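You operate a simulated robot arm through the tools that you are given. There is no shell and no other tool.

You are at the controls of a simulated robot arm. One attempt, no reset.

Task
Put things in order on the top of the workbench. At the end: the blue scoop stands where the blue clothes peg stood; the black bar brush stands where the green scrub sponge stood; the green scrub sponge is on the grey drip tray; the blue clothes peg from the top of the workbench stands where the black bar brush stood; whatever was shut is shut again. Leave all else as you found it, and nothing knocked over.
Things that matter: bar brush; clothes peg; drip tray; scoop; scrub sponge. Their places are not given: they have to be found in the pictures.

The check looks at the end state, three seconds after you hand in, the way a careful person would. Anything else that was tipped, shoved, dropped, spilled or broken makes it a failure.

Robot
A 5-joint arm with a two-finger parallel gripper, fixed in place. Base frame: the origin is at the foot of the arm, x ahead of it, y to its left, z up; the work surface is at about z = 0. Units: m, rad, N and s.
With the tool pointing down near the work surface it reaches from about 0.26 to 0.68 m from the base axis. Its first joint turns from -1.152 to 1.152 rad. The tool tilts only in the upright plane through the base axis and itself; it spins freely about its own axis. Payload 2.9 kg.
The tool frame sits at the grasp point between the pads (the TCP): z along the fingers, y along the line on which they close. The tips reach 0.03 m beyond it. The gripper opens to 0.11 m. The fingers are 0.02 m wide and 0.01 m thick; the gripper's body (0.048 by 0.112 m) begins 0.055 m behind the TCP.
Orientation is that of the tool frame in the base frame, as a unit quaternion [w, x, y, z]. With the fingers straight down and closing along the base's y, the tool's x points along the base's -x, its y along +y and its z along -z.

Tools
- The arm moves only by the tool nudge_tool. Its argument "increments" is a list of rows, each an object of numbers (a shift or turn left out is 0, a gripper value left out holds the last): "gripper": the gripper command, from -1 (shut) to 1 (fully open), values between in proportion; "x", "y", "z": the shift along the tool's x, y, z in m; "rx", "ry", "rz": the turn, a rotation vector about the tool's x, y, z in degrees. In form: [{"gripper": .., "x": .., "y": .., "z": .., "rx": .., "ry": .., "rz": ..}, ...]. A call has 1 to 20 rows; each row shifts and turns the commanded pose from where the row before left it, along the tool's axes as they then stand. Rows are played at 5 a second. More than 0.05 m and 0.15 rad between two rows, or a gripper value outside its range, and nothing of the call is played. A pose out of reach is approached as far as the arm can. The call stops where the force on the tool passes 40 N (or 10 N more than at its start, if that is more) or the arm is blocked; 0.2 s more then pass. Each finger travels about 0.108 m/s and halts on what it meets, pressing with about 27 N; the grip force reading is that of the motor and also rises with nothing between the fingers. The clock runs only during rows and for 0.2 s after the last one: add rows that do not move to give the fingers time. It gives the time, the measured TCP pose, the force on the tool (base axes), the opening and the grip force at its end, in the units of the frame above (readings bear some noise), with the torque about the TCP (base axes, N m) and any sound that the robot's microphone picked up, and new pictures: "show" is both (left out), scene, wrist or none.
- Cameras (640 x 400 px; columns grow to the right, rows downward): "scene" is fixed at [0.01, -0.4325, 0.6111]; the picture's right is [0.94, -0.34, 0.00], its down [-0.17, -0.48, -0.86] and it looks along [0.29, 0.81, -0.51] (base axes); focal length 319 px, centre (320, 200). "wrist" rides on the gripper at [0.072, 0.017, -0.103] in the tool frame; the picture's right is [-0.23, 0.97, 0.00], its down [-0.76, -0.18, -0.62] and it looks along [-0.61, -0.14, 0.78] (tool axes); focal length 222 px, centre (320, 200).
- point_at(camera, pixels): there is no depth. For up to 12 entries [column, row, z] of the newest picture of that camera ("zoom" is the newest enlarged one), the place [x, y] in the base frame at which the ray of that pixel passes the height z, good to about 0.002 m. The clock stands still meanwhile.
- enlarge(camera, box): a new picture of the part [left, top, right, bottom] of that camera's present view, enlarged. The clock stands still meanwhile.
- hand_in(): hands the job in; it is judged then, once.

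Open the gripper and draw the arm clear of the work before you hand the job in, unless the task says otherwise.

The tools are called after "Request:" by a JSON object that holds its "op" and its "data". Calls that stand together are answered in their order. nudge_tool: Moves the arm, as the interface text tells. Its arguments: {"type":"object","properties":{"increments":{"type":"array","items":{"type":"object","properties":{"gripper":{"type":"number"},"x":{"type":"number"},"y":{"type":"number"},"z":{"type":"number"},"rx":{"type":"number"},"ry":{"type":"number"},"rz":{"type":"number"}}}},"show":{"type":"string","enum":["both","scene","wrist","none"]}},"required":["increments"]} The other tools are called the same way: point_at (camera, pixels) gives the place at which the rays of pixels pass given heights; enlarge (camera, box) takes an enlarged picture of a part of a camera's view; hand_in () hands the job in.

At the start:

```text
time: 0.0
tool_pos: [0.4729, 0.1833, 0.3086]
ee_rot: [-0.001, 0.0, 1.0, 0.0]
force: [0.2, -0.3, 0.0]
wrist_torque: [0.02, 0.0, -0.01]
width: 0.11
finger_force: 0.1
```

scene: 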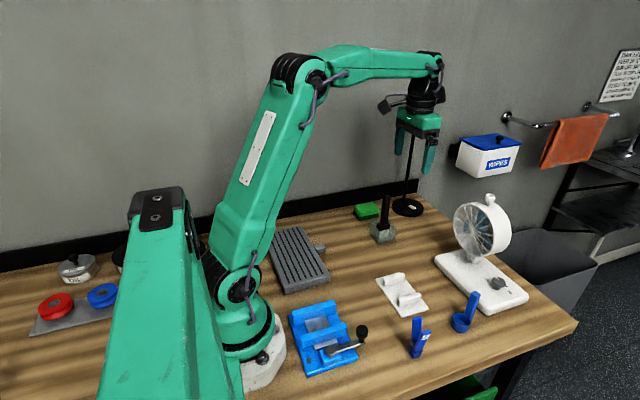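
wrist: 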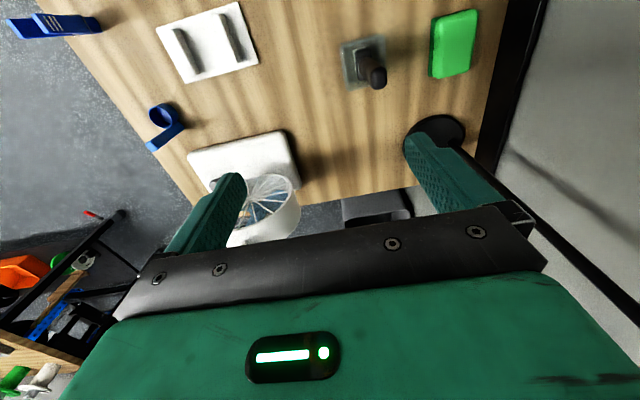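

I look at the scene more closely: there are blue items near (417,338) and (465,312), a green sponge near (367,211), and a dark upright item near (383,220). I enlarge these regions.

Request:
{"op": "enlarge", "data": {"camera": "scene", "box": [340, 180, 500, 280]}}

Request:
{"op": "enlarge", "data": {"camera": "scene", "box": [360, 270, 540, 382]}}

Request:
{"op": "enlarge", "data": {"camera": "scene", "box": [230, 200, 400, 400]}}

Request:
{"op": "enlarge", "data": {"camera": "scene", "box": [0, 220, 160, 400]}}

Request:
{"op": "enlarge", "data": {"camera": "wrist", "box": [0, 0, 320, 200]}}

Request:
{"op": "enlarge", "data": {"camera": "wrist", "box": [300, 0, 560, 180]}}

```text
4.00 times, centred on (420, 230) of scene
```

zoom: 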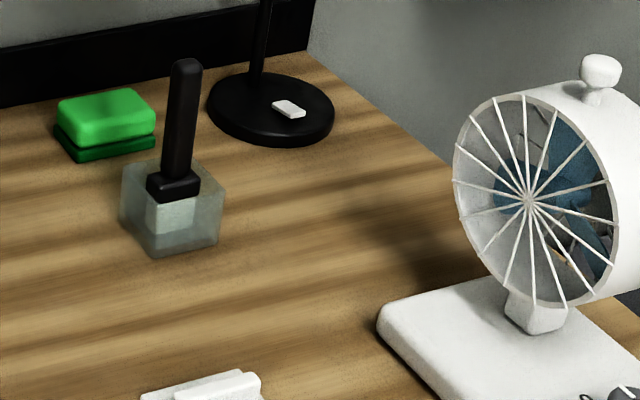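

```text
3.56 times, centred on (450, 326) of scene
```

zoom: 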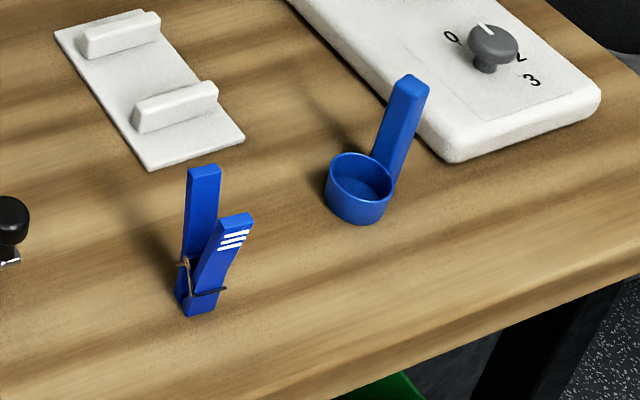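

```text
2.00 times, centred on (315, 300) of scene
```

zoom: 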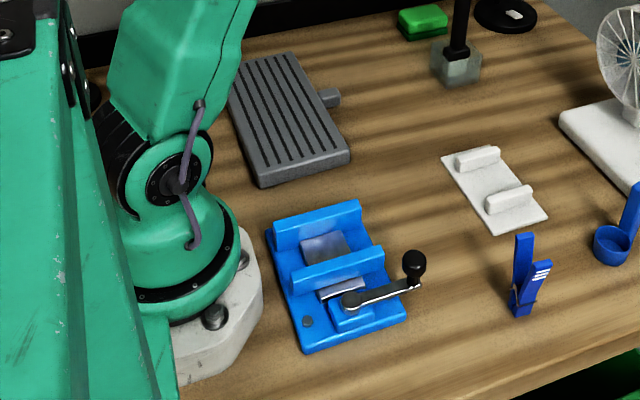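

```text
2.22 times, centred on (80, 310) of scene
```

zoom: 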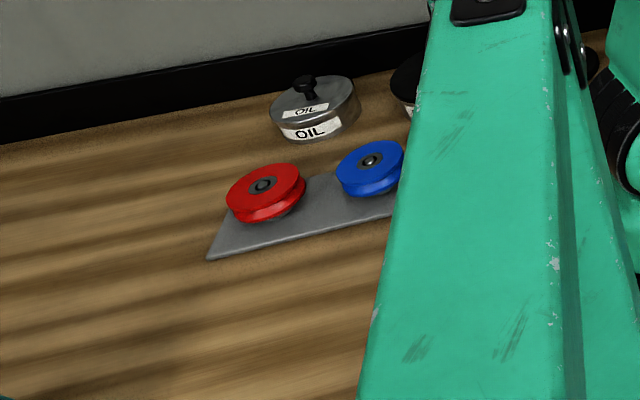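

```text
2.00 times, centred on (160, 100) of wrist
```

zoom: 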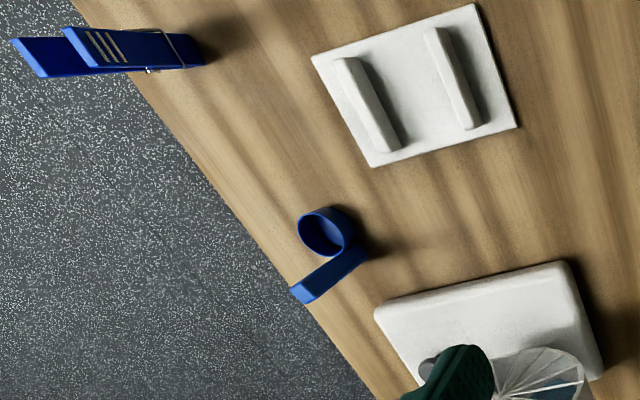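

```text
2.22 times, centred on (430, 90) of wrist
```

zoom: 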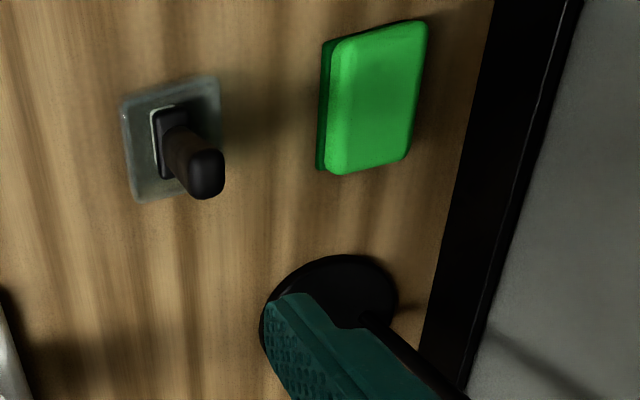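

The green sponge is at about (367,211), the brush at (383,230), the peg at (417,345), the scoop at (463,323) and the grey tray at (298,258). I get base coordinates for their foot points.

Request:
{"op": "point_at", "data": {"camera": "scene", "pixels": [[360, 220, 0.0], [379, 211, 0.0], [378, 203, 0.03], [355, 206, 0.03], [383, 243, 0.0], [394, 239, 0.0], [416, 356, 0.0], [461, 331, 0.0], [272, 263, 0.02], [285, 294, 0.02], [329, 274, 0.02], [300, 229, 0.02]]}}

Request:
{"op": "point_at", "data": {"camera": "wrist", "pixels": [[344, 42, 0.0], [388, 33, 0.0], [387, 80, 0.0], [354, 88, 0.0], [433, 75, 0.02], [467, 70, 0.02], [475, 12, 0.02], [438, 20, 0.02], [162, 117, 0.0], [95, 25, 0.0]]}}

Request:
{"op": "enlarge", "data": {"camera": "scene", "box": [350, 186, 414, 250]}}

Request:
{"op": "enlarge", "data": {"camera": "wrist", "box": [330, 20, 410, 100]}}

```text
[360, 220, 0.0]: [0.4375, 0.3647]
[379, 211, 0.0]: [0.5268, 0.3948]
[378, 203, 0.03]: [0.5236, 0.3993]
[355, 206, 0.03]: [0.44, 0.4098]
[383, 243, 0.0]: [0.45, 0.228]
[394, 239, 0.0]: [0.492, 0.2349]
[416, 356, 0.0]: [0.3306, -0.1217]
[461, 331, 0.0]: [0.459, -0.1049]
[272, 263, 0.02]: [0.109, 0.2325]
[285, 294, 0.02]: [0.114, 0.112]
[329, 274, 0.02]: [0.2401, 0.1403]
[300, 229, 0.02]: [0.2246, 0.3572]
```

```text
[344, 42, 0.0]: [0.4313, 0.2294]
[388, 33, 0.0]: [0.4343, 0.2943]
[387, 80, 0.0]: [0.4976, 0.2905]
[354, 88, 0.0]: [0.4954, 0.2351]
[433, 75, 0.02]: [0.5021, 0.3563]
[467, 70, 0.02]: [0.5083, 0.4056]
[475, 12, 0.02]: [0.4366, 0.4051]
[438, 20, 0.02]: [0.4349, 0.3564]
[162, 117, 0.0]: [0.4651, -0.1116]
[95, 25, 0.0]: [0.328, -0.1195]
```

```text
6.25 times, centred on (382, 218) of scene
```

zoom: 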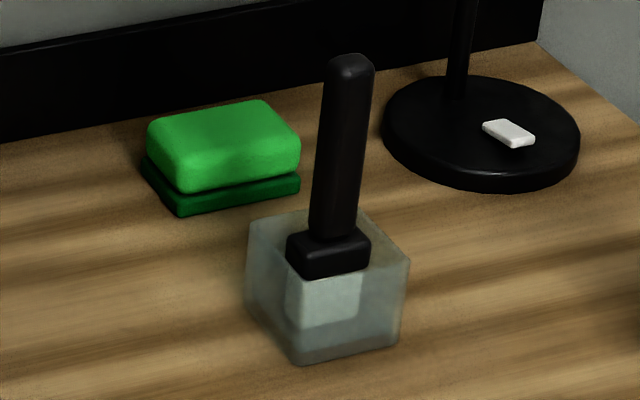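

```text
5.00 times, centred on (370, 60) of wrist
```

zoom: 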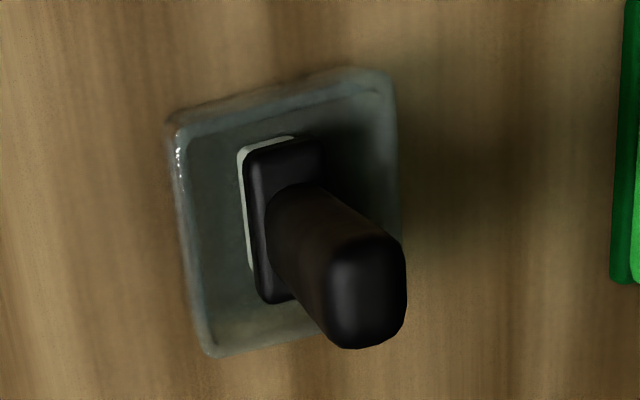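

The brush stands in what looks like an open glass box; its bristles end inside it. I back the arm off and lower it a little to view box and sponge closer with the wrist camera.

Request:
{"op": "nudge_tool", "data": {"increments": [{"gripper": 1, "x": 0.03, "y": 0.005, "z": 0.027}, {"x": 0.03, "y": 0.005, "z": 0.027}, {"x": 0.03, "y": 0.005, "z": 0.027}, {"x": 0.03, "y": 0.0, "z": 0.027}, {}], "show": "both"}}

```text
time: 1.2
tool_pos: [0.3519, 0.1962, 0.1995]
ee_rot: [0.0, 0.0, 1.0, 0.0]
force: [-0.4, 0.6, 0.4]
wrist_torque: [-0.02, -0.01, 0.01]
width: 0.1101
finger_force: 0.0
```

scene: 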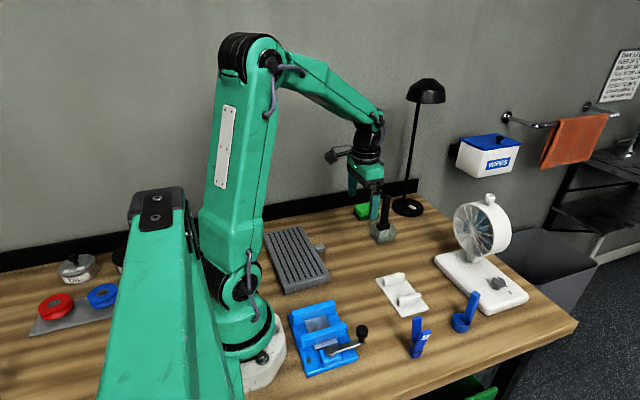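
wrist: 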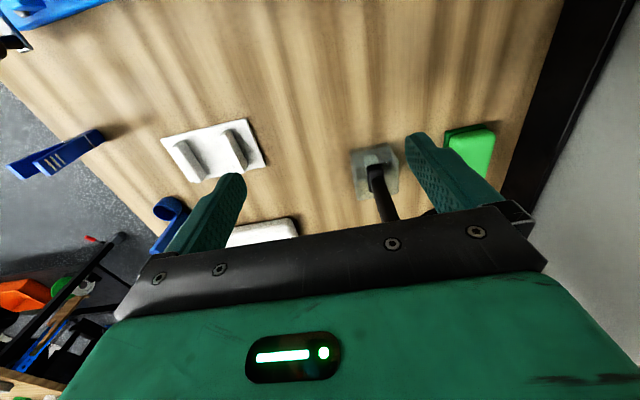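

The brush box now shows at about (375,170) and the sponge at (470,148). I enlarge this part of the wrist view.

Request:
{"op": "enlarge", "data": {"camera": "wrist", "box": [330, 130, 426, 230]}}

Request:
{"op": "enlarge", "data": {"camera": "wrist", "box": [420, 110, 516, 200]}}

```text
4.00 times, centred on (378, 180) of wrist
```

zoom: 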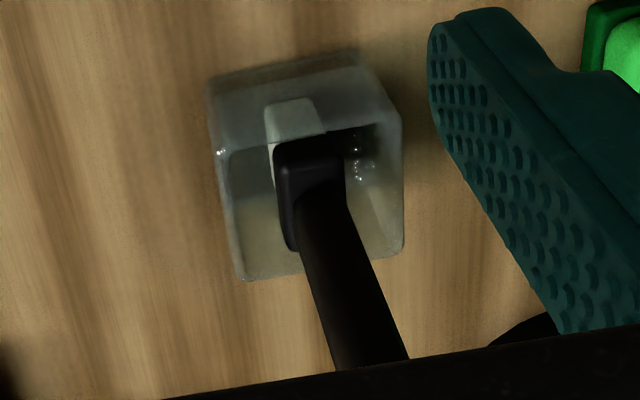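

```text
4.44 times, centred on (468, 155) of wrist
```

zoom: 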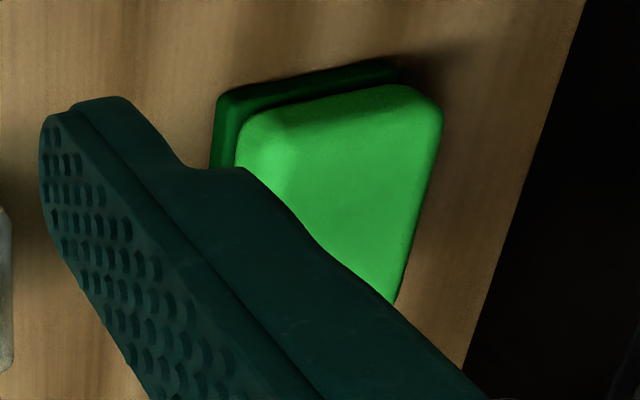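

I measure the glass box: bottom near corners at about (350.5,150) and (388.5,142), rim corners at (352.5,167.5), (398.8,159.5), (398.5,192.5), (358.5,200), trying several heights.

Request:
{"op": "point_at", "data": {"camera": "wrist", "pixels": [[350.5, 150, 0], [388.5, 142, 0], [352.5, 167.5, 0.05], [398.8, 159.5, 0.05], [398.5, 192.5, 0.05], [358.5, 200, 0.05], [352.5, 167.5, 0.07], [398.8, 159.5, 0.07], [398.5, 192.5, 0.07], [358.5, 200, 0.07]]}}

Request:
{"op": "point_at", "data": {"camera": "scene", "pixels": [[378.8, 243.9, 0], [394.8, 240.4, 0], [370.5, 234.8, 0], [396.4, 227.3, 0.05], [370.8, 221.5, 0.05], [378, 230, 0.05], [396.4, 227.3, 0.07], [370.8, 221.5, 0.07]]}}

```text
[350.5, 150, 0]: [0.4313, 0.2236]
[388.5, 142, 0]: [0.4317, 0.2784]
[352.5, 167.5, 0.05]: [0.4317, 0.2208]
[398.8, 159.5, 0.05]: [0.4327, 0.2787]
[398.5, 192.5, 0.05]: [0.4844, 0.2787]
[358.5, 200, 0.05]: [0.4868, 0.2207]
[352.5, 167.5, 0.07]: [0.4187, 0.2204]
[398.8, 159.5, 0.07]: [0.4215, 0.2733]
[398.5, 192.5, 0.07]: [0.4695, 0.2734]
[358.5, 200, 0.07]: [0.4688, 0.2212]
```

```text
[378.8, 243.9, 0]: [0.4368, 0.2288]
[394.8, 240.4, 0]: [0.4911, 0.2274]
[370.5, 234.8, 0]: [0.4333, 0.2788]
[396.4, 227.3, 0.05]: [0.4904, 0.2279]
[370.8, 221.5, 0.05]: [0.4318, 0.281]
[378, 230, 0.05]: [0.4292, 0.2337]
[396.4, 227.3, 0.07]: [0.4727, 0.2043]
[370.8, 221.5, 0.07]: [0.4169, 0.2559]
```

The glass box spans about x 0.432–0.488, y 0.222–0.279, 0.05 m high. Now I measure the sponge, the baseboard, the brush handle top and the tray corners.

Request:
{"op": "point_at", "data": {"camera": "wrist", "pixels": [[445, 130.7, 0.0], [484.9, 123.9, 0.0], [495.7, 133.6, 0.03], [495.7, 133.6, 0.04], [471.9, 127.5, 0.03], [540, 110, 0.0], [505, 195, 0.0], [485.5, 178.2, 0.03], [371, 166, 0.05]]}}

Request:
{"op": "point_at", "data": {"camera": "scene", "pixels": [[386.6, 196, 0.12], [386.6, 196, 0.14], [386.6, 196, 0.16], [270, 242.5, 0.015], [300, 226, 0.015], [330, 277.5, 0.015], [286, 292.5, 0.015], [407, 207, 0.01], [424, 100, 0.3], [424, 100, 0.35], [310, 250, 0.015]]}}

```text
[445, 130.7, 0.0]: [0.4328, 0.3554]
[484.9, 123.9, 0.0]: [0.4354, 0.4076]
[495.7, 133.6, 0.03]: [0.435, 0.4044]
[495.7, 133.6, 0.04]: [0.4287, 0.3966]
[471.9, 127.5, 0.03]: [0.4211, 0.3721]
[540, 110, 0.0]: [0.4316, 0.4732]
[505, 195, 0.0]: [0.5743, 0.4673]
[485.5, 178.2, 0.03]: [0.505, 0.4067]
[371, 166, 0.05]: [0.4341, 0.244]
```

```text
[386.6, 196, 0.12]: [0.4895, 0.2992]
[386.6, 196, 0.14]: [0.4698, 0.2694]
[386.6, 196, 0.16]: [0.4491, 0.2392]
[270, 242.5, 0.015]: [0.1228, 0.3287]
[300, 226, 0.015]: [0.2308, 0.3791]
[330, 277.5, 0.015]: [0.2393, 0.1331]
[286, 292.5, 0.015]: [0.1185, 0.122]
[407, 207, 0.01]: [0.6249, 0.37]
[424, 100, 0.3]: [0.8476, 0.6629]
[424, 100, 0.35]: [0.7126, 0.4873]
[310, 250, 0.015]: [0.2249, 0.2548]
```

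The sponge is centred near (0.472, 0.381), about 0.076 × 0.052 m, and the brush top is at about z 0.15. I rise and move above the sponge.

Request:
{"op": "nudge_tool", "data": {"increments": [{"gripper": 1, "z": -0.035}, {"x": -0.024, "y": 0.037}, {"x": -0.024, "y": 0.037}, {"x": -0.024, "y": 0.037}, {"x": -0.024, "y": 0.037}, {"x": -0.024, "y": 0.037}, {}, {}], "show": "both"}}

```text
time: 3.0
tool_pos: [0.4728, 0.3819, 0.2347]
ee_rot: [0.0, 0.0, 1.0, 0.0]
force: [-0.2, -1.2, -0.3]
wrist_torque: [0.0, -0.01, -0.03]
width: 0.1102
finger_force: 0.0
```

scene: 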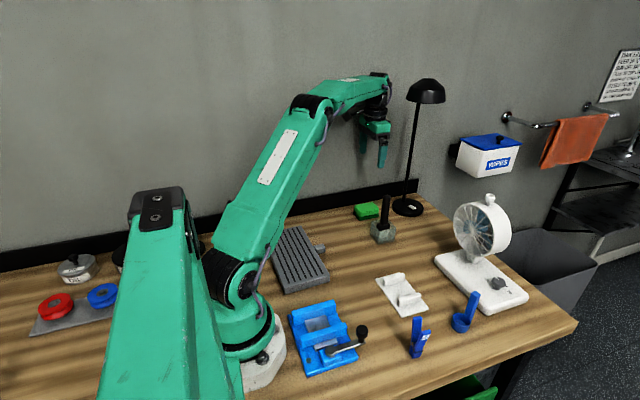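
wrist: 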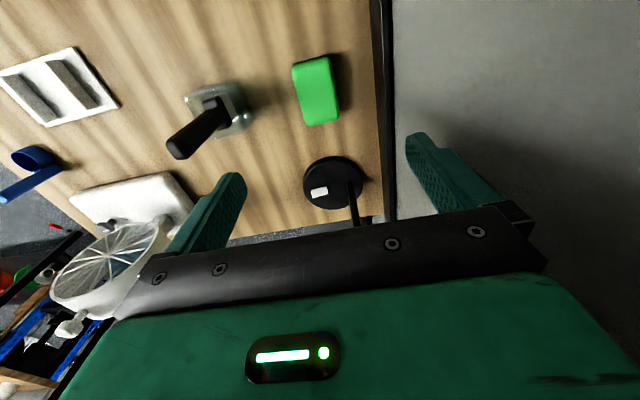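

Now the sponge is at about (315,90) in the wrist view. I enlarge to refine its centre and orientation, and check the baseboard clearance.

Request:
{"op": "enlarge", "data": {"camera": "wrist", "box": [275, 45, 355, 135]}}

Request:
{"op": "enlarge", "data": {"camera": "wrist", "box": [160, 60, 260, 165]}}

```text
4.44 times, centred on (315, 90) of wrist
```

zoom: 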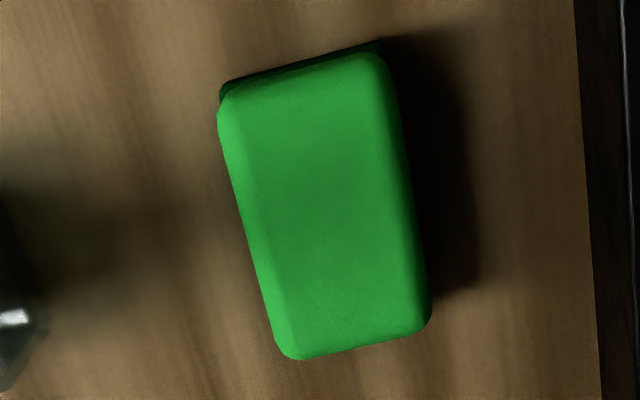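

```text
3.81 times, centred on (210, 112) of wrist
```

zoom: 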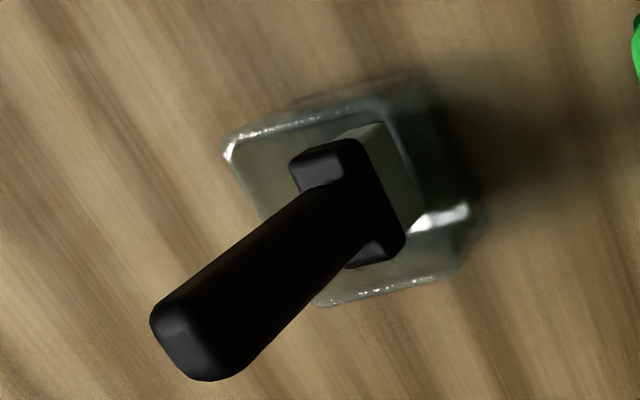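

I convert the sponge corners: (292.5,66.4), (329.6,56.2), (339.8,117), (307.1,125.6) at a top height of about 0.03, plus the baseboard edge.

Request:
{"op": "point_at", "data": {"camera": "wrist", "pixels": [[292.5, 66.4, 0.03], [329.6, 56.2, 0.03], [339.8, 117, 0.03], [307.1, 125.6, 0.03], [292.5, 66.4, 0.02], [329.6, 56.2, 0.0], [339.8, 117, 0.02], [307.1, 125.6, 0.02], [375, 90, 0.0], [330, 55, 0.0]]}}

```text
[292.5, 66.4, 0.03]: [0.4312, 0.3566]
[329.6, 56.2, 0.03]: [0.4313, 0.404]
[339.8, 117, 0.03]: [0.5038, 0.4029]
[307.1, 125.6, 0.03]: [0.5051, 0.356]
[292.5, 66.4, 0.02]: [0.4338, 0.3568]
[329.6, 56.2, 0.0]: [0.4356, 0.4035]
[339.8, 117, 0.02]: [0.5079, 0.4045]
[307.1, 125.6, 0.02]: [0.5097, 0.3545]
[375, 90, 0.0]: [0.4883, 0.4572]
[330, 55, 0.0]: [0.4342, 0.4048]
```

The sponge is centred at (0.470, 0.380) and aligned with the base axes; the baseboard is at y≈0.457. I set the opening to about 0.08 m and lower to z≈0.036.

Request:
{"op": "nudge_tool", "data": {"increments": [{"gripper": 0.45, "x": 0.0028, "y": -0.002}, {"z": 0.04}, {"z": 0.04}, {"z": 0.04}, {"z": 0.04}, {"z": 0.02}, {"z": 0.018}, {}], "show": "both"}}

```text
time: 4.8
tool_pos: [0.4716, 0.3799, 0.037]
ee_rot: [0.001, 0.0, 1.0, 0.0]
force: [0.2, 0.3, 0.9]
wrist_torque: [-0.01, 0.0, -0.01]
width: 0.0798
finger_force: 0.1
```

scene: 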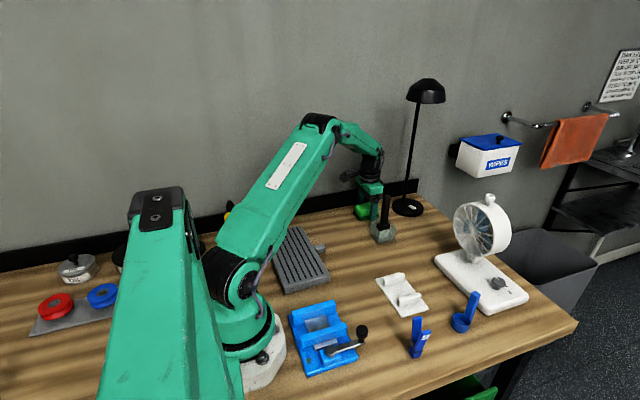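
wrist: 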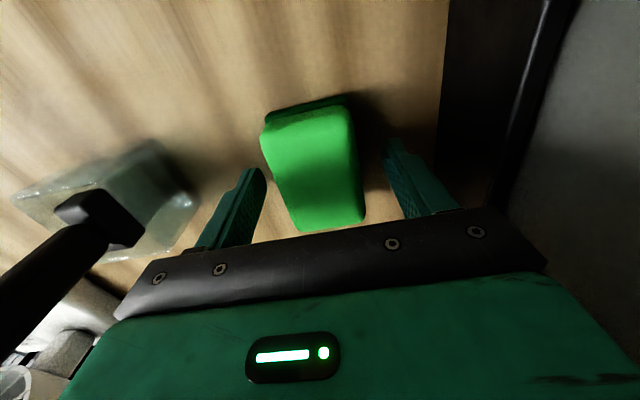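

The fingers flank the sponge at (315,165). I close the gripper.

Request:
{"op": "nudge_tool", "data": {"increments": [{"gripper": -1}, {}, {}, {}], "show": "wrist"}}

```text
time: 5.8
tool_pos: [0.4707, 0.3807, 0.0384]
ee_rot: [0.0, 0.0, 1.0, 0.0]
force: [-0.5, 0.2, -0.7]
wrist_torque: [0.0, 0.01, -0.04]
width: 0.049
finger_force: 27.5
```

wrist: 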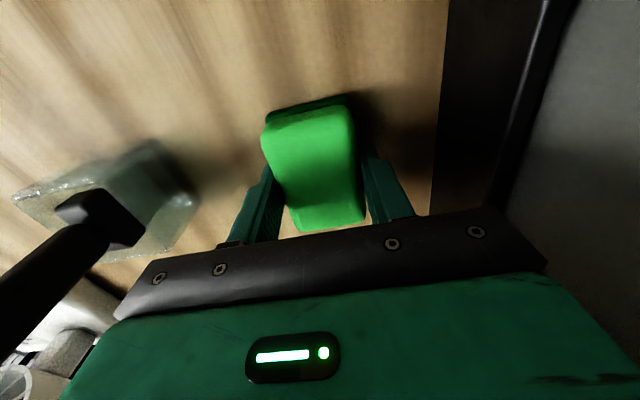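

Gripped at 0.049 m with 27 N. I lift straight up slowly and check that the sponge comes along.

Request:
{"op": "nudge_tool", "data": {"increments": [{"z": -0.02}, {"z": -0.03}, {"z": -0.04}, {"z": -0.04}, {"z": -0.04}, {"z": -0.04}, {}], "show": "both"}}

```text
time: 7.4
tool_pos: [0.4698, 0.3801, 0.2475]
ee_rot: [-0.001, 0.0, 1.0, 0.001]
force: [0.0, 0.5, -0.8]
wrist_torque: [0.0, -0.02, 0.0]
width: 0.0489
finger_force: 27.2
```

scene: 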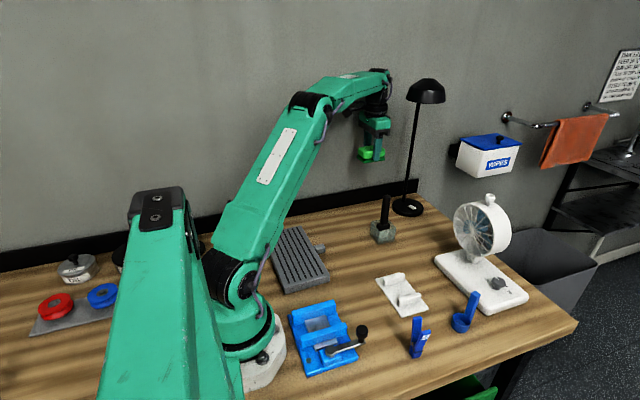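
wrist: 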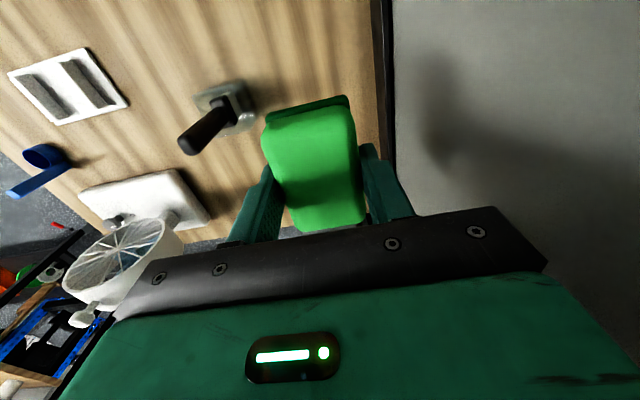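

The sponge is held. The grey tray is now more visible in the scene at (297,258); I enlarge to read its corners.

Request:
{"op": "enlarge", "data": {"camera": "scene", "box": [250, 210, 346, 306]}}

Request:
{"op": "enlarge", "data": {"camera": "scene", "box": [180, 190, 270, 280]}}

```text
4.17 times, centred on (298, 258) of scene
```

zoom: 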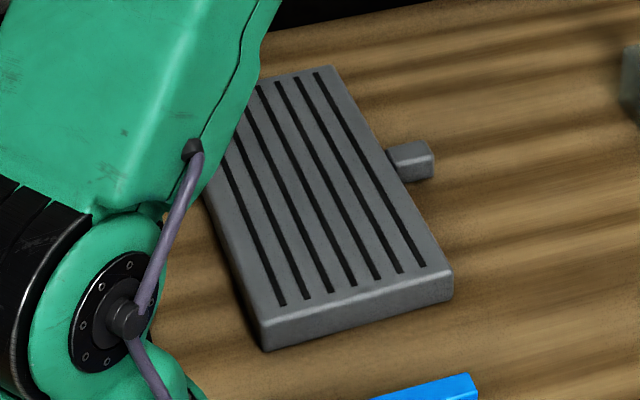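

```text
4.44 times, centred on (225, 235) of scene
```

zoom: 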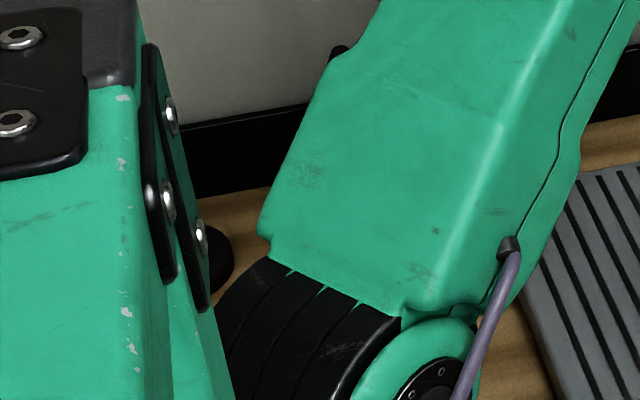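

I measure the tray: bottom near corners (284.8,294), (329.7,282); top corners (284.1,288), (329.2,276), (301.6,226.3), plus the slats.

Request:
{"op": "point_at", "data": {"camera": "scene", "pixels": [[284.8, 294, 0], [329.7, 282, 0], [284.1, 288, 0.02], [329.2, 276, 0.02], [301.6, 226.3, 0.02], [284.1, 288, 0.015], [329.2, 276, 0.015], [301.6, 226.3, 0.015], [294, 229, 0.018], [300, 255, 0.018], [318, 246, 0.015]]}}

```text
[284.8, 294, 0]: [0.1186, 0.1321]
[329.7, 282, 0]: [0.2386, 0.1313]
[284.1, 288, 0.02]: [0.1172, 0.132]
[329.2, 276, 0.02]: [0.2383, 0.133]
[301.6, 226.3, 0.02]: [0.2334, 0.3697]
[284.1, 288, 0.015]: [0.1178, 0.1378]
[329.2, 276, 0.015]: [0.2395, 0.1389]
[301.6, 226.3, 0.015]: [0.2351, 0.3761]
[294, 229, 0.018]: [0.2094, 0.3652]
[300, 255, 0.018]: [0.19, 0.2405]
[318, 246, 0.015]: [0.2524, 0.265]
```

The tray spans x 0.118–0.238, y 0.132–0.370 with its top at z 0.02. I carry the sponge at z 0.25 to above (0.185, 0.265).

Request:
{"op": "nudge_tool", "data": {"increments": [{"x": 0.0356, "y": -0.0144}, {"x": 0.0356, "y": -0.0144}, {"x": 0.0356, "y": -0.0144}, {"x": 0.0356, "y": -0.0144}, {"x": 0.0356, "y": -0.0144}, {"x": 0.0356, "y": -0.0144}, {"x": 0.0356, "y": -0.0144}, {"x": 0.0356, "y": -0.0144}, {}, {}], "show": "both"}}

```text
time: 9.6
tool_pos: [0.1864, 0.2644, 0.2479]
ee_rot: [0.0, 0.0, 1.0, -0.001]
force: [0.3, 0.8, -0.9]
wrist_torque: [0.0, 0.03, -0.01]
width: 0.049
finger_force: 27.0
```

scene: 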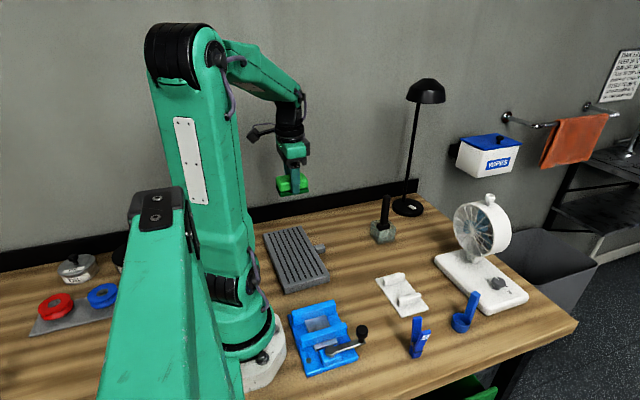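
wrist: 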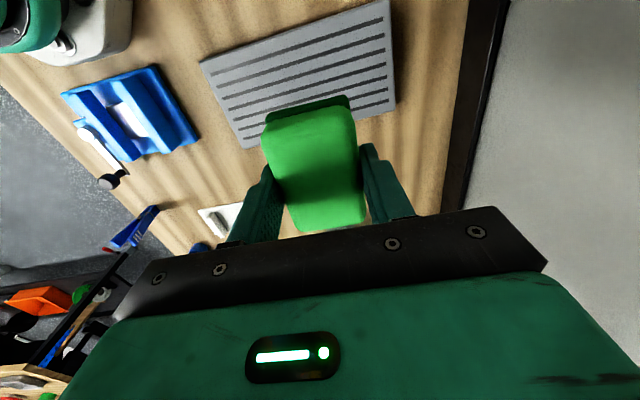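

I am above the tray. I lower to about z 0.063, where the sponge's foot will be a few mm above the tray top.

Request:
{"op": "nudge_tool", "data": {"increments": [{"z": 0.04}, {"z": 0.04}, {"z": 0.04}, {"z": 0.03}, {"z": 0.02}, {"z": 0.013}, {}, {}], "show": "both"}}

```text
time: 11.4
tool_pos: [0.1853, 0.2641, 0.0625]
ee_rot: [0.0, 0.001, 1.0, 0.0]
force: [0.4, 0.8, -0.3]
wrist_torque: [0.01, 0.04, -0.02]
width: 0.049
finger_force: 27.2
```

scene: 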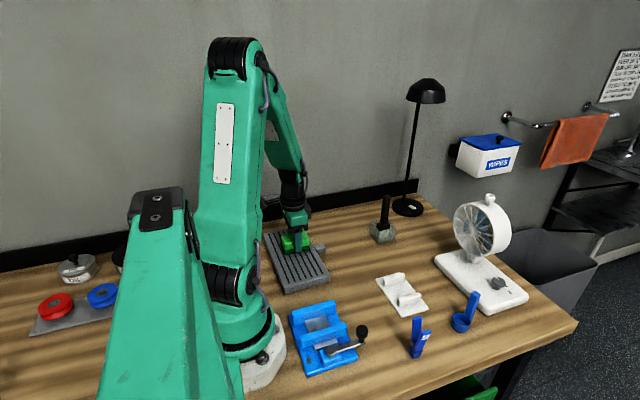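
wrist: 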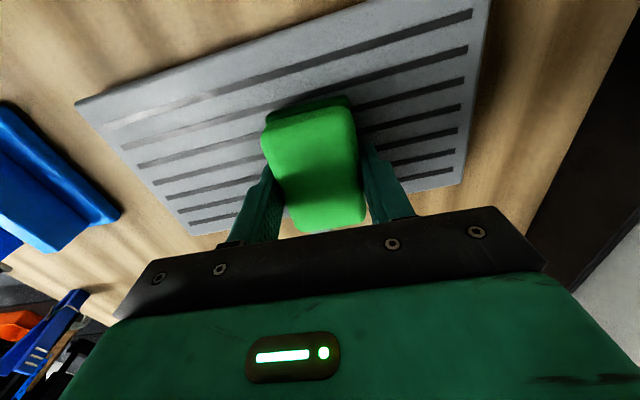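

No contact yet. I lower 3.5 mm in small steps and read the force.

Request:
{"op": "nudge_tool", "data": {"increments": [{"z": 0.001}, {"z": 0.001}, {"z": 0.001}, {"z": 0.0005}, {}], "show": "none"}}

```text
time: 12.2
tool_pos: [0.1852, 0.2643, 0.0636]
ee_rot: [0.0, 0.0, 1.0, 0.0]
force: [-1.1, -2.9, 11.0]
wrist_torque: [-0.03, -0.03, -0.02]
width: 0.0487
finger_force: 27.0
stopped in row 3: the force on the tool passed its limit at 43 N (the readings are from after the stop); the commanded pose is now the measured one
```

The sponge is pressing on the tray (contact force about 11 N now). I ease up half a millimetre and open the gripper to about 0.08 m.

Request:
{"op": "nudge_tool", "data": {"increments": [{"z": -0.0005}, {}, {"gripper": 0.2}, {"gripper": 0.45}, {}, {}], "show": "both"}}

```text
time: 13.6
tool_pos: [0.186, 0.2647, 0.0619]
ee_rot: [0.001, 0.0, 1.0, -0.001]
force: [0.4, 0.1, 0.0]
wrist_torque: [0.01, 0.0, 0.01]
width: 0.0798
finger_force: 0.0
```

scene: 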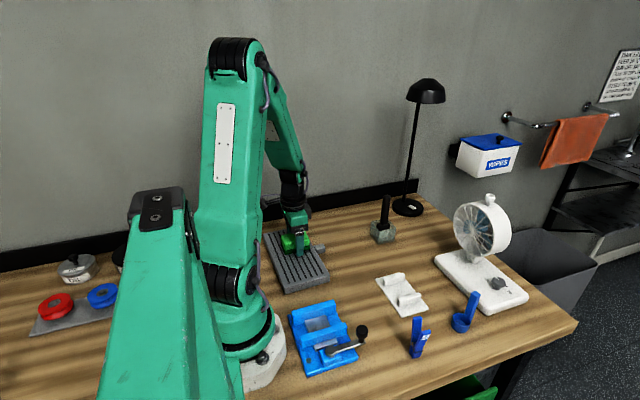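
wrist: 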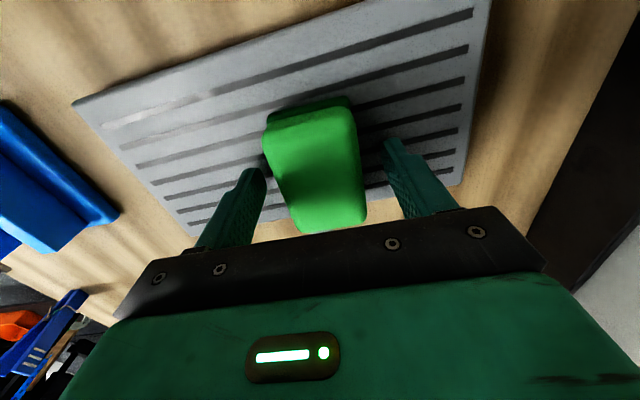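

The sponge rests on the tray. I raise the arm and move toward the brush to view it before grasping.

Request:
{"op": "nudge_tool", "data": {"increments": [{"z": -0.03}, {"z": -0.04}, {"z": -0.04}, {"z": -0.04}, {"x": -0.04}, {"x": -0.04}, {"x": -0.04}, {"x": -0.04, "y": -0.007}, {"gripper": 1}, {}], "show": "both"}}

```text
time: 15.8
tool_pos: [0.3474, 0.2583, 0.2148]
ee_rot: [-0.001, 0.0, 1.0, -0.001]
force: [-0.6, -0.4, 0.3]
wrist_torque: [0.03, 0.01, 0.01]
width: 0.1098
finger_force: 0.1
```

scene: 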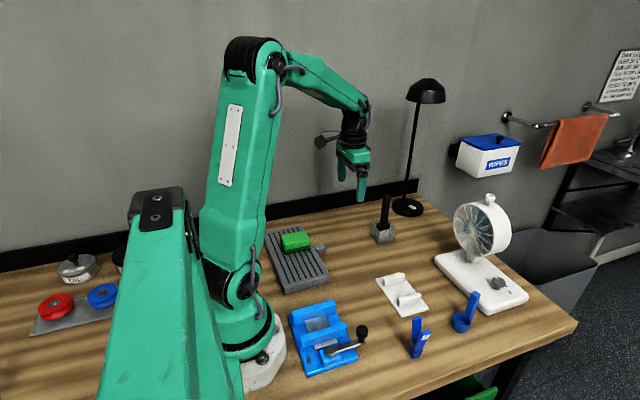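
wrist: 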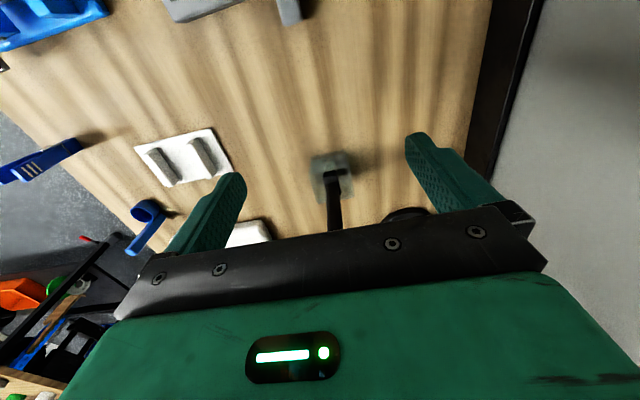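

The brush with glass box is at about (332,178) in the wrist view, and the sponge sits on the tray in the scene. I enlarge both views of the brush.

Request:
{"op": "enlarge", "data": {"camera": "wrist", "box": [290, 140, 380, 235]}}

Request:
{"op": "enlarge", "data": {"camera": "scene", "box": [358, 188, 410, 250]}}

Request:
{"op": "enlarge", "data": {"camera": "scene", "box": [250, 210, 346, 306]}}

```text
4.21 times, centred on (335, 188) of wrist
```

zoom: 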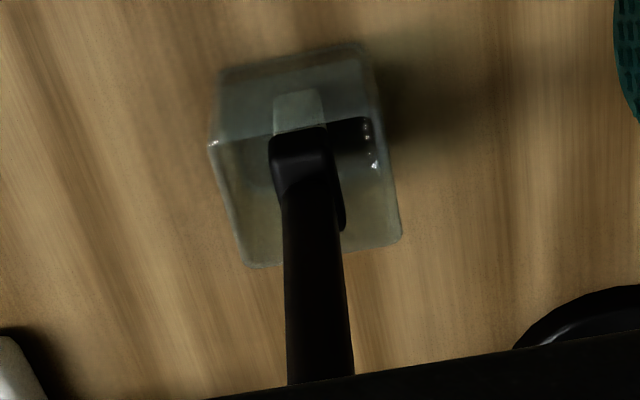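

```text
6.45 times, centred on (384, 219) of scene
```

zoom: 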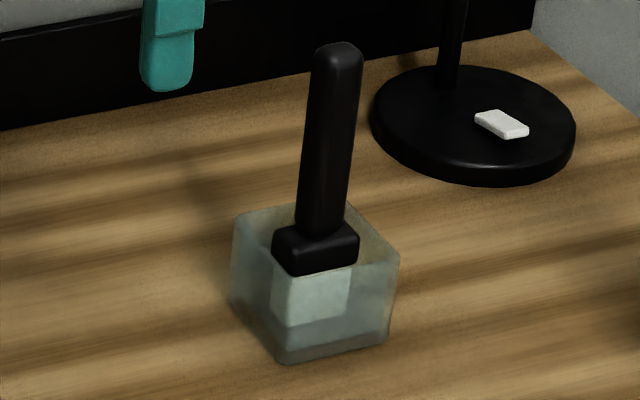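

```text
4.17 times, centred on (298, 258) of scene
```

zoom: 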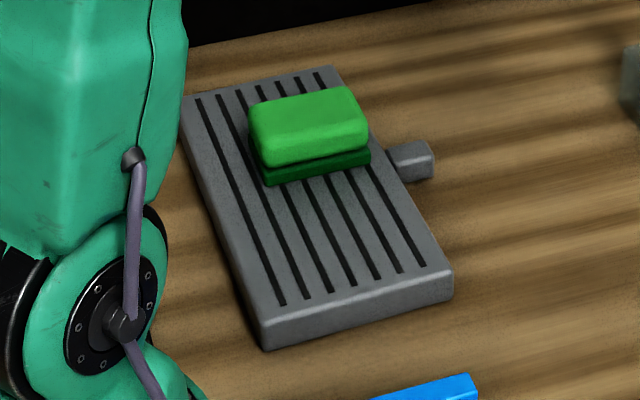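

The sponge lies well on the tray. Now I locate the brush handle: top around scene zoom (338,45), base at (320,225), plus block and bristle corners.

Request:
{"op": "point_at", "data": {"camera": "scene", "pixels": [[379, 238.4, 0.006], [388.7, 236.8, 0.006], [376.6, 224.4, 0.06], [389.9, 225.2, 0.06], [379.3, 230.6, 0.045], [389.7, 229.1, 0.045], [384, 223.6, 0.06], [386.8, 196.5, 0.15], [386.8, 196.5, 0.145], [385.5, 210, 0.105]]}}

Request:
{"op": "point_at", "data": {"camera": "wrist", "pixels": [[326.4, 172.8, 0.06], [336.0, 170.2, 0.06], [339.5, 193.8, 0.055], [325.0, 182.0, 0.06], [340.5, 194.5, 0.06], [327, 220, 0.11], [342, 220, 0.11], [327, 220, 0.12], [342, 220, 0.12]]}}

```text
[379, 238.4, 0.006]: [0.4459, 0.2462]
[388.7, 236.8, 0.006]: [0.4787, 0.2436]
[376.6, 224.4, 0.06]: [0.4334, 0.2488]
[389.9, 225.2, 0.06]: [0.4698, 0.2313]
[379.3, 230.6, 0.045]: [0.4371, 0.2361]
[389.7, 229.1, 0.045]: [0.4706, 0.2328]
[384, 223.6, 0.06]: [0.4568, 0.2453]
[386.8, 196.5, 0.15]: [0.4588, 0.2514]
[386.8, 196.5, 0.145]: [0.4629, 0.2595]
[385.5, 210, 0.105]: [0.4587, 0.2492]
```

```text
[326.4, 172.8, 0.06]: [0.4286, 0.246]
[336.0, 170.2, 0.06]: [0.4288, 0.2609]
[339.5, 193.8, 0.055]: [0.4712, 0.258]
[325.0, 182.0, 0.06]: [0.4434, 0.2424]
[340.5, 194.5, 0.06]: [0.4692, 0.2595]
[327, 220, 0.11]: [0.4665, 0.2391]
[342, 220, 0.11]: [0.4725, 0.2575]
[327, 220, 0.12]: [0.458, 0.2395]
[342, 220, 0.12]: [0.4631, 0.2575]
```

The brush axis is at about (0.459, 0.249), its handle about 0.018 m thick along y. I move above it with an opening of 0.06 m.

Request:
{"op": "nudge_tool", "data": {"increments": [{"gripper": 0.09, "z": -0.012}, {"x": -0.037, "y": -0.0031}, {"x": -0.037, "y": -0.0031}, {"x": -0.0376, "y": -0.0031}, {}, {}], "show": "both"}}

```text
time: 17.2
tool_pos: [0.4571, 0.2491, 0.2237]
ee_rot: [-0.001, 0.0, 1.0, -0.001]
force: [0.2, 0.6, 0.8]
wrist_torque: [-0.04, -0.02, 0.01]
width: 0.0599
finger_force: 0.1
```

scene: 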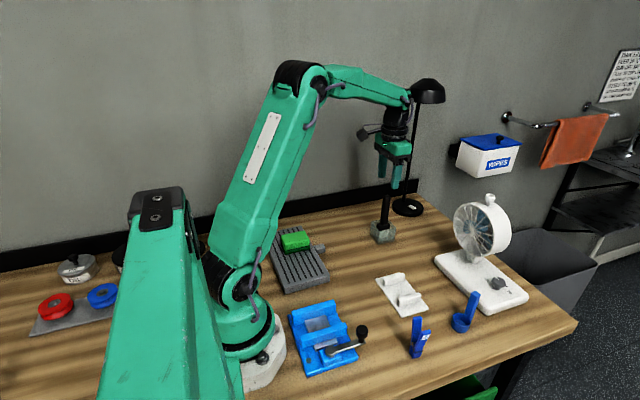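
wrist: 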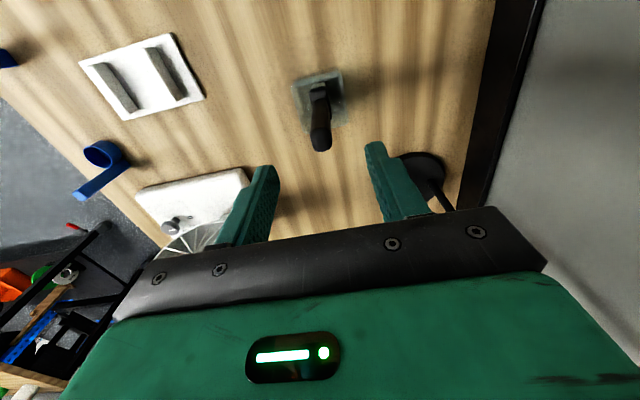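

The handle top shows at (320,140), in line with the TCP column 320. I check the handle's position with an enlarged view.

Request:
{"op": "enlarge", "data": {"camera": "wrist", "box": [280, 60, 360, 160]}}

Request:
{"op": "point_at", "data": {"camera": "wrist", "pixels": [[311, 135, 0.15], [331, 135, 0.15], [321, 130, 0.15], [321, 151, 0.14], [308, 92, 0.055], [323, 88, 0.055]]}}

```text
4.00 times, centred on (320, 110) of wrist
```

zoom: 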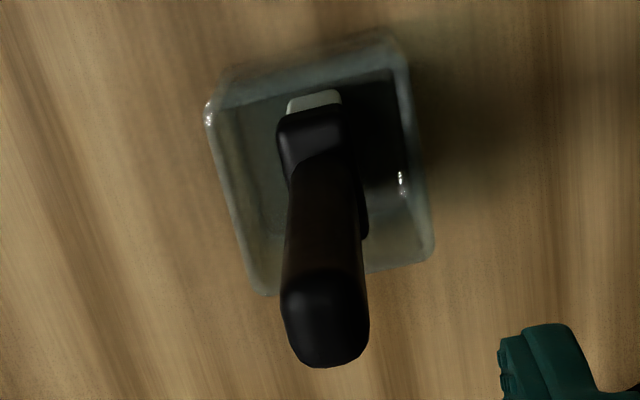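

```text
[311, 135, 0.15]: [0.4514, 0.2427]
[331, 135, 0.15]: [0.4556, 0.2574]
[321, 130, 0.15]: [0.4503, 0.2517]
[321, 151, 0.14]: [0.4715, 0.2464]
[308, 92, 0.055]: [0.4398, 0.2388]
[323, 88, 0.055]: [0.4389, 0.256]
```

The handle top is centred near (0.459, 0.250). I lower to z≈0.115 around the handle.

Request:
{"op": "nudge_tool", "data": {"increments": [{"x": -0.002, "y": 0.0008}, {"z": 0.03}, {"z": 0.03}, {"z": 0.03}, {"z": 0.018}, {}], "show": "both"}}

```text
time: 18.6
tool_pos: [0.4585, 0.2495, 0.1163]
ee_rot: [-0.001, 0.0, 1.0, -0.001]
force: [-0.1, -0.3, 0.8]
wrist_torque: [-0.01, -0.01, 0.01]
width: 0.0599
finger_force: 0.1
```

scene: 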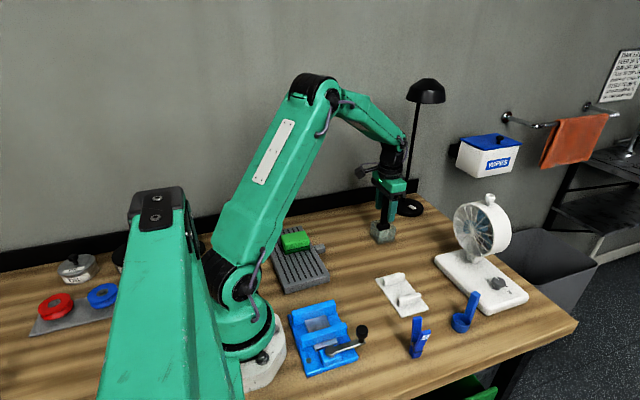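
wrist: 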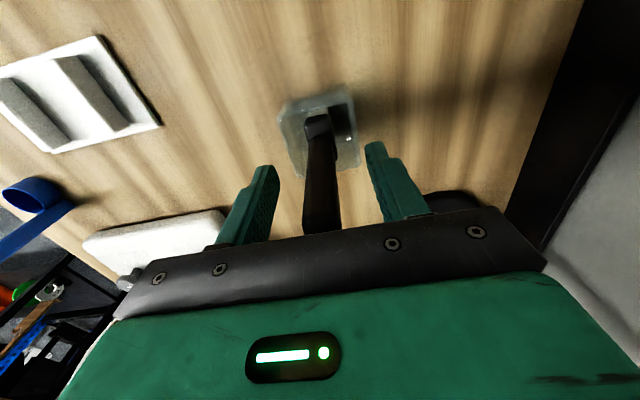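

The handle stands midway between the fingers at (320,190). I close the gripper.

Request:
{"op": "nudge_tool", "data": {"increments": [{"gripper": -0.4}, {"gripper": -1}, {}, {}, {}], "show": "wrist"}}

```text
time: 19.8
tool_pos: [0.4575, 0.2489, 0.1167]
ee_rot: [-0.001, -0.001, 1.0, 0.001]
force: [-1.1, 0.1, 0.1]
wrist_torque: [0.0, -0.01, -0.01]
width: 0.0173
finger_force: 26.9
```

wrist: 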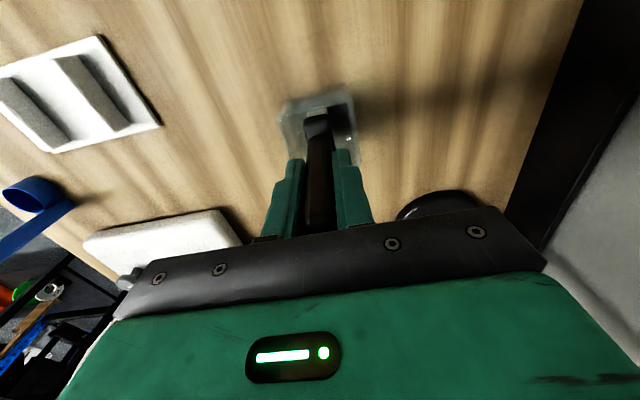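

Gripped at 0.017 m. I lift straight up, first slowly, watching that the glass box stays put.

Request:
{"op": "nudge_tool", "data": {"increments": [{"z": -0.005}, {"z": -0.01}, {"z": -0.01}, {"z": -0.02}, {"z": -0.02}, {"z": -0.025}, {}], "show": "both"}}

```text
time: 21.4
tool_pos: [0.459, 0.2487, 0.2071]
ee_rot: [-0.001, 0.0, 1.0, 0.001]
force: [-0.1, 0.1, 0.0]
wrist_torque: [-0.01, -0.01, -0.02]
width: 0.0174
finger_force: 27.5
```

scene: 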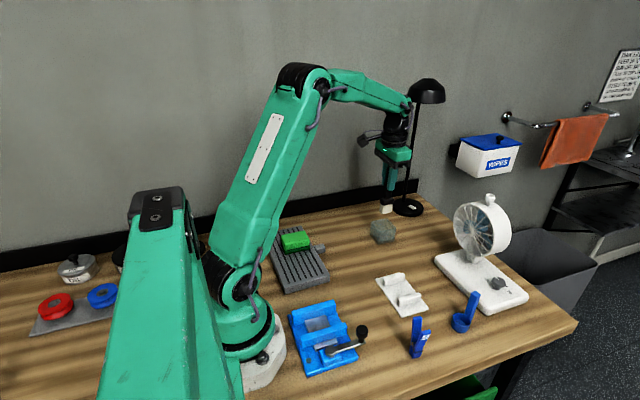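
wrist: 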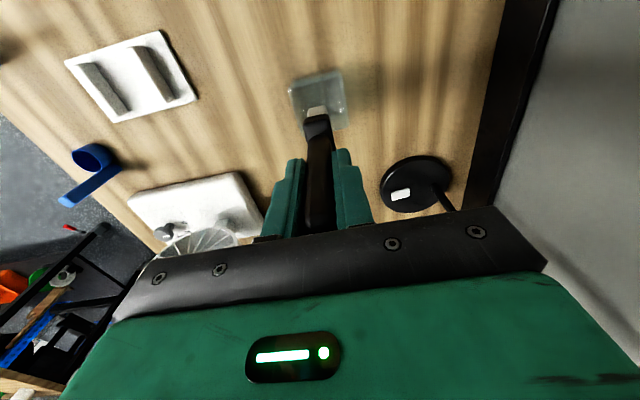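

The brush is out and the glass box remains at (382,232). I enlarge to see the empty box and the brush's lower end.

Request:
{"op": "enlarge", "data": {"camera": "scene", "box": [355, 180, 425, 250]}}

Request:
{"op": "enlarge", "data": {"camera": "wrist", "box": [270, 50, 370, 150]}}

```text
5.71 times, centred on (390, 215) of scene
```

zoom: 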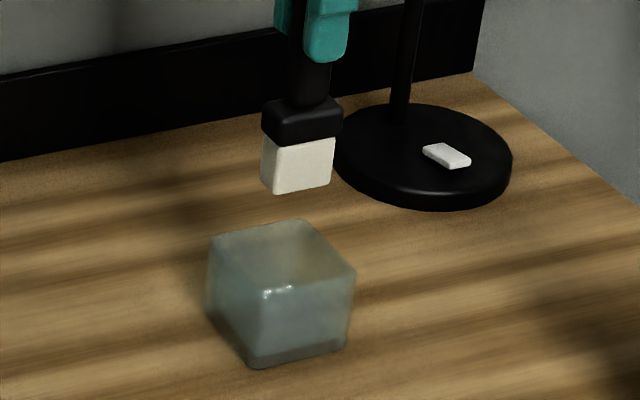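

```text
4.00 times, centred on (320, 100) of wrist
```

zoom: 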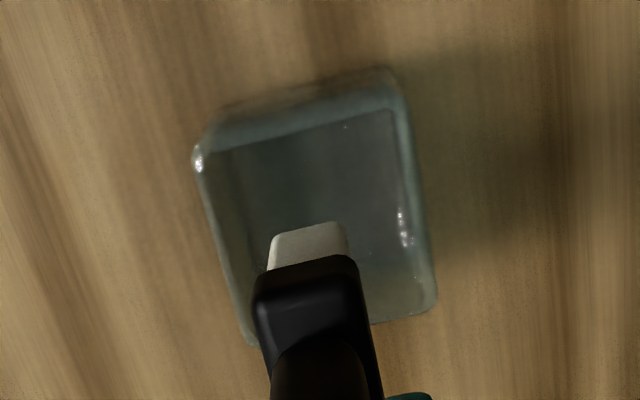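

The box is an empty open glass with a thick base. I triangulate the height of the bristle bottom to know how low it hangs below the TCP.

Request:
{"op": "point_at", "data": {"camera": "scene", "pixels": [[381.6, 213.8, 0.0904], [381.6, 213.8, 0.0954], [381.6, 213.8, 0.1004], [379, 238.4, 0.0], [379, 238.4, 0.005], [379, 238.4, 0.01], [392.3, 212.0, 0.0904], [392.3, 212.0, 0.0954], [392.3, 212.0, 0.1004], [388.7, 236.8, 0.0], [388.7, 236.8, 0.005], [388.7, 236.8, 0.01]]}}

```text
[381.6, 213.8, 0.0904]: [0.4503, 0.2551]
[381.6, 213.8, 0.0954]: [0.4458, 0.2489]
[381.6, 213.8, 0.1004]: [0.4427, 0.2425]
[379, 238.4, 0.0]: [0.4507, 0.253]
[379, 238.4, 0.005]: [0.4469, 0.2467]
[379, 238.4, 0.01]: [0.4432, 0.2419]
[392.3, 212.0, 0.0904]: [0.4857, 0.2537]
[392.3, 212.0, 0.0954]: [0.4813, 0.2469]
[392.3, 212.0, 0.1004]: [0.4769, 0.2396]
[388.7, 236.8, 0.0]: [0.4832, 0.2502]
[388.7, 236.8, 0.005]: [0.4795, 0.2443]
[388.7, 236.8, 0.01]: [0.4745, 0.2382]
```

The bristle bottom hangs about 0.107 m below the TCP. I carry the brush to above the sponge's old place (0.470, 0.380).

Request:
{"op": "nudge_tool", "data": {"increments": [{"x": -0.003, "y": 0.033}, {"x": -0.003, "y": 0.033}, {"x": -0.003, "y": 0.033}, {"x": -0.003, "y": 0.032}, {}, {}], "show": "both"}}

```text
time: 22.8
tool_pos: [0.4715, 0.3809, 0.2052]
ee_rot: [0.0, 0.0, 1.0, 0.0]
force: [-0.5, -0.1, -0.6]
wrist_torque: [0.0, 0.0, -0.01]
width: 0.0177
finger_force: 26.9
```

scene: 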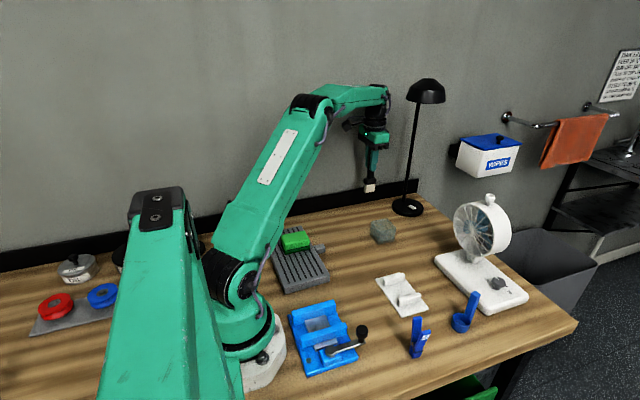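
wrist: 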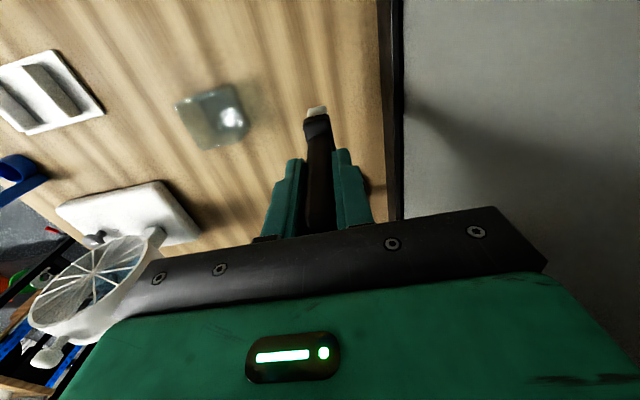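

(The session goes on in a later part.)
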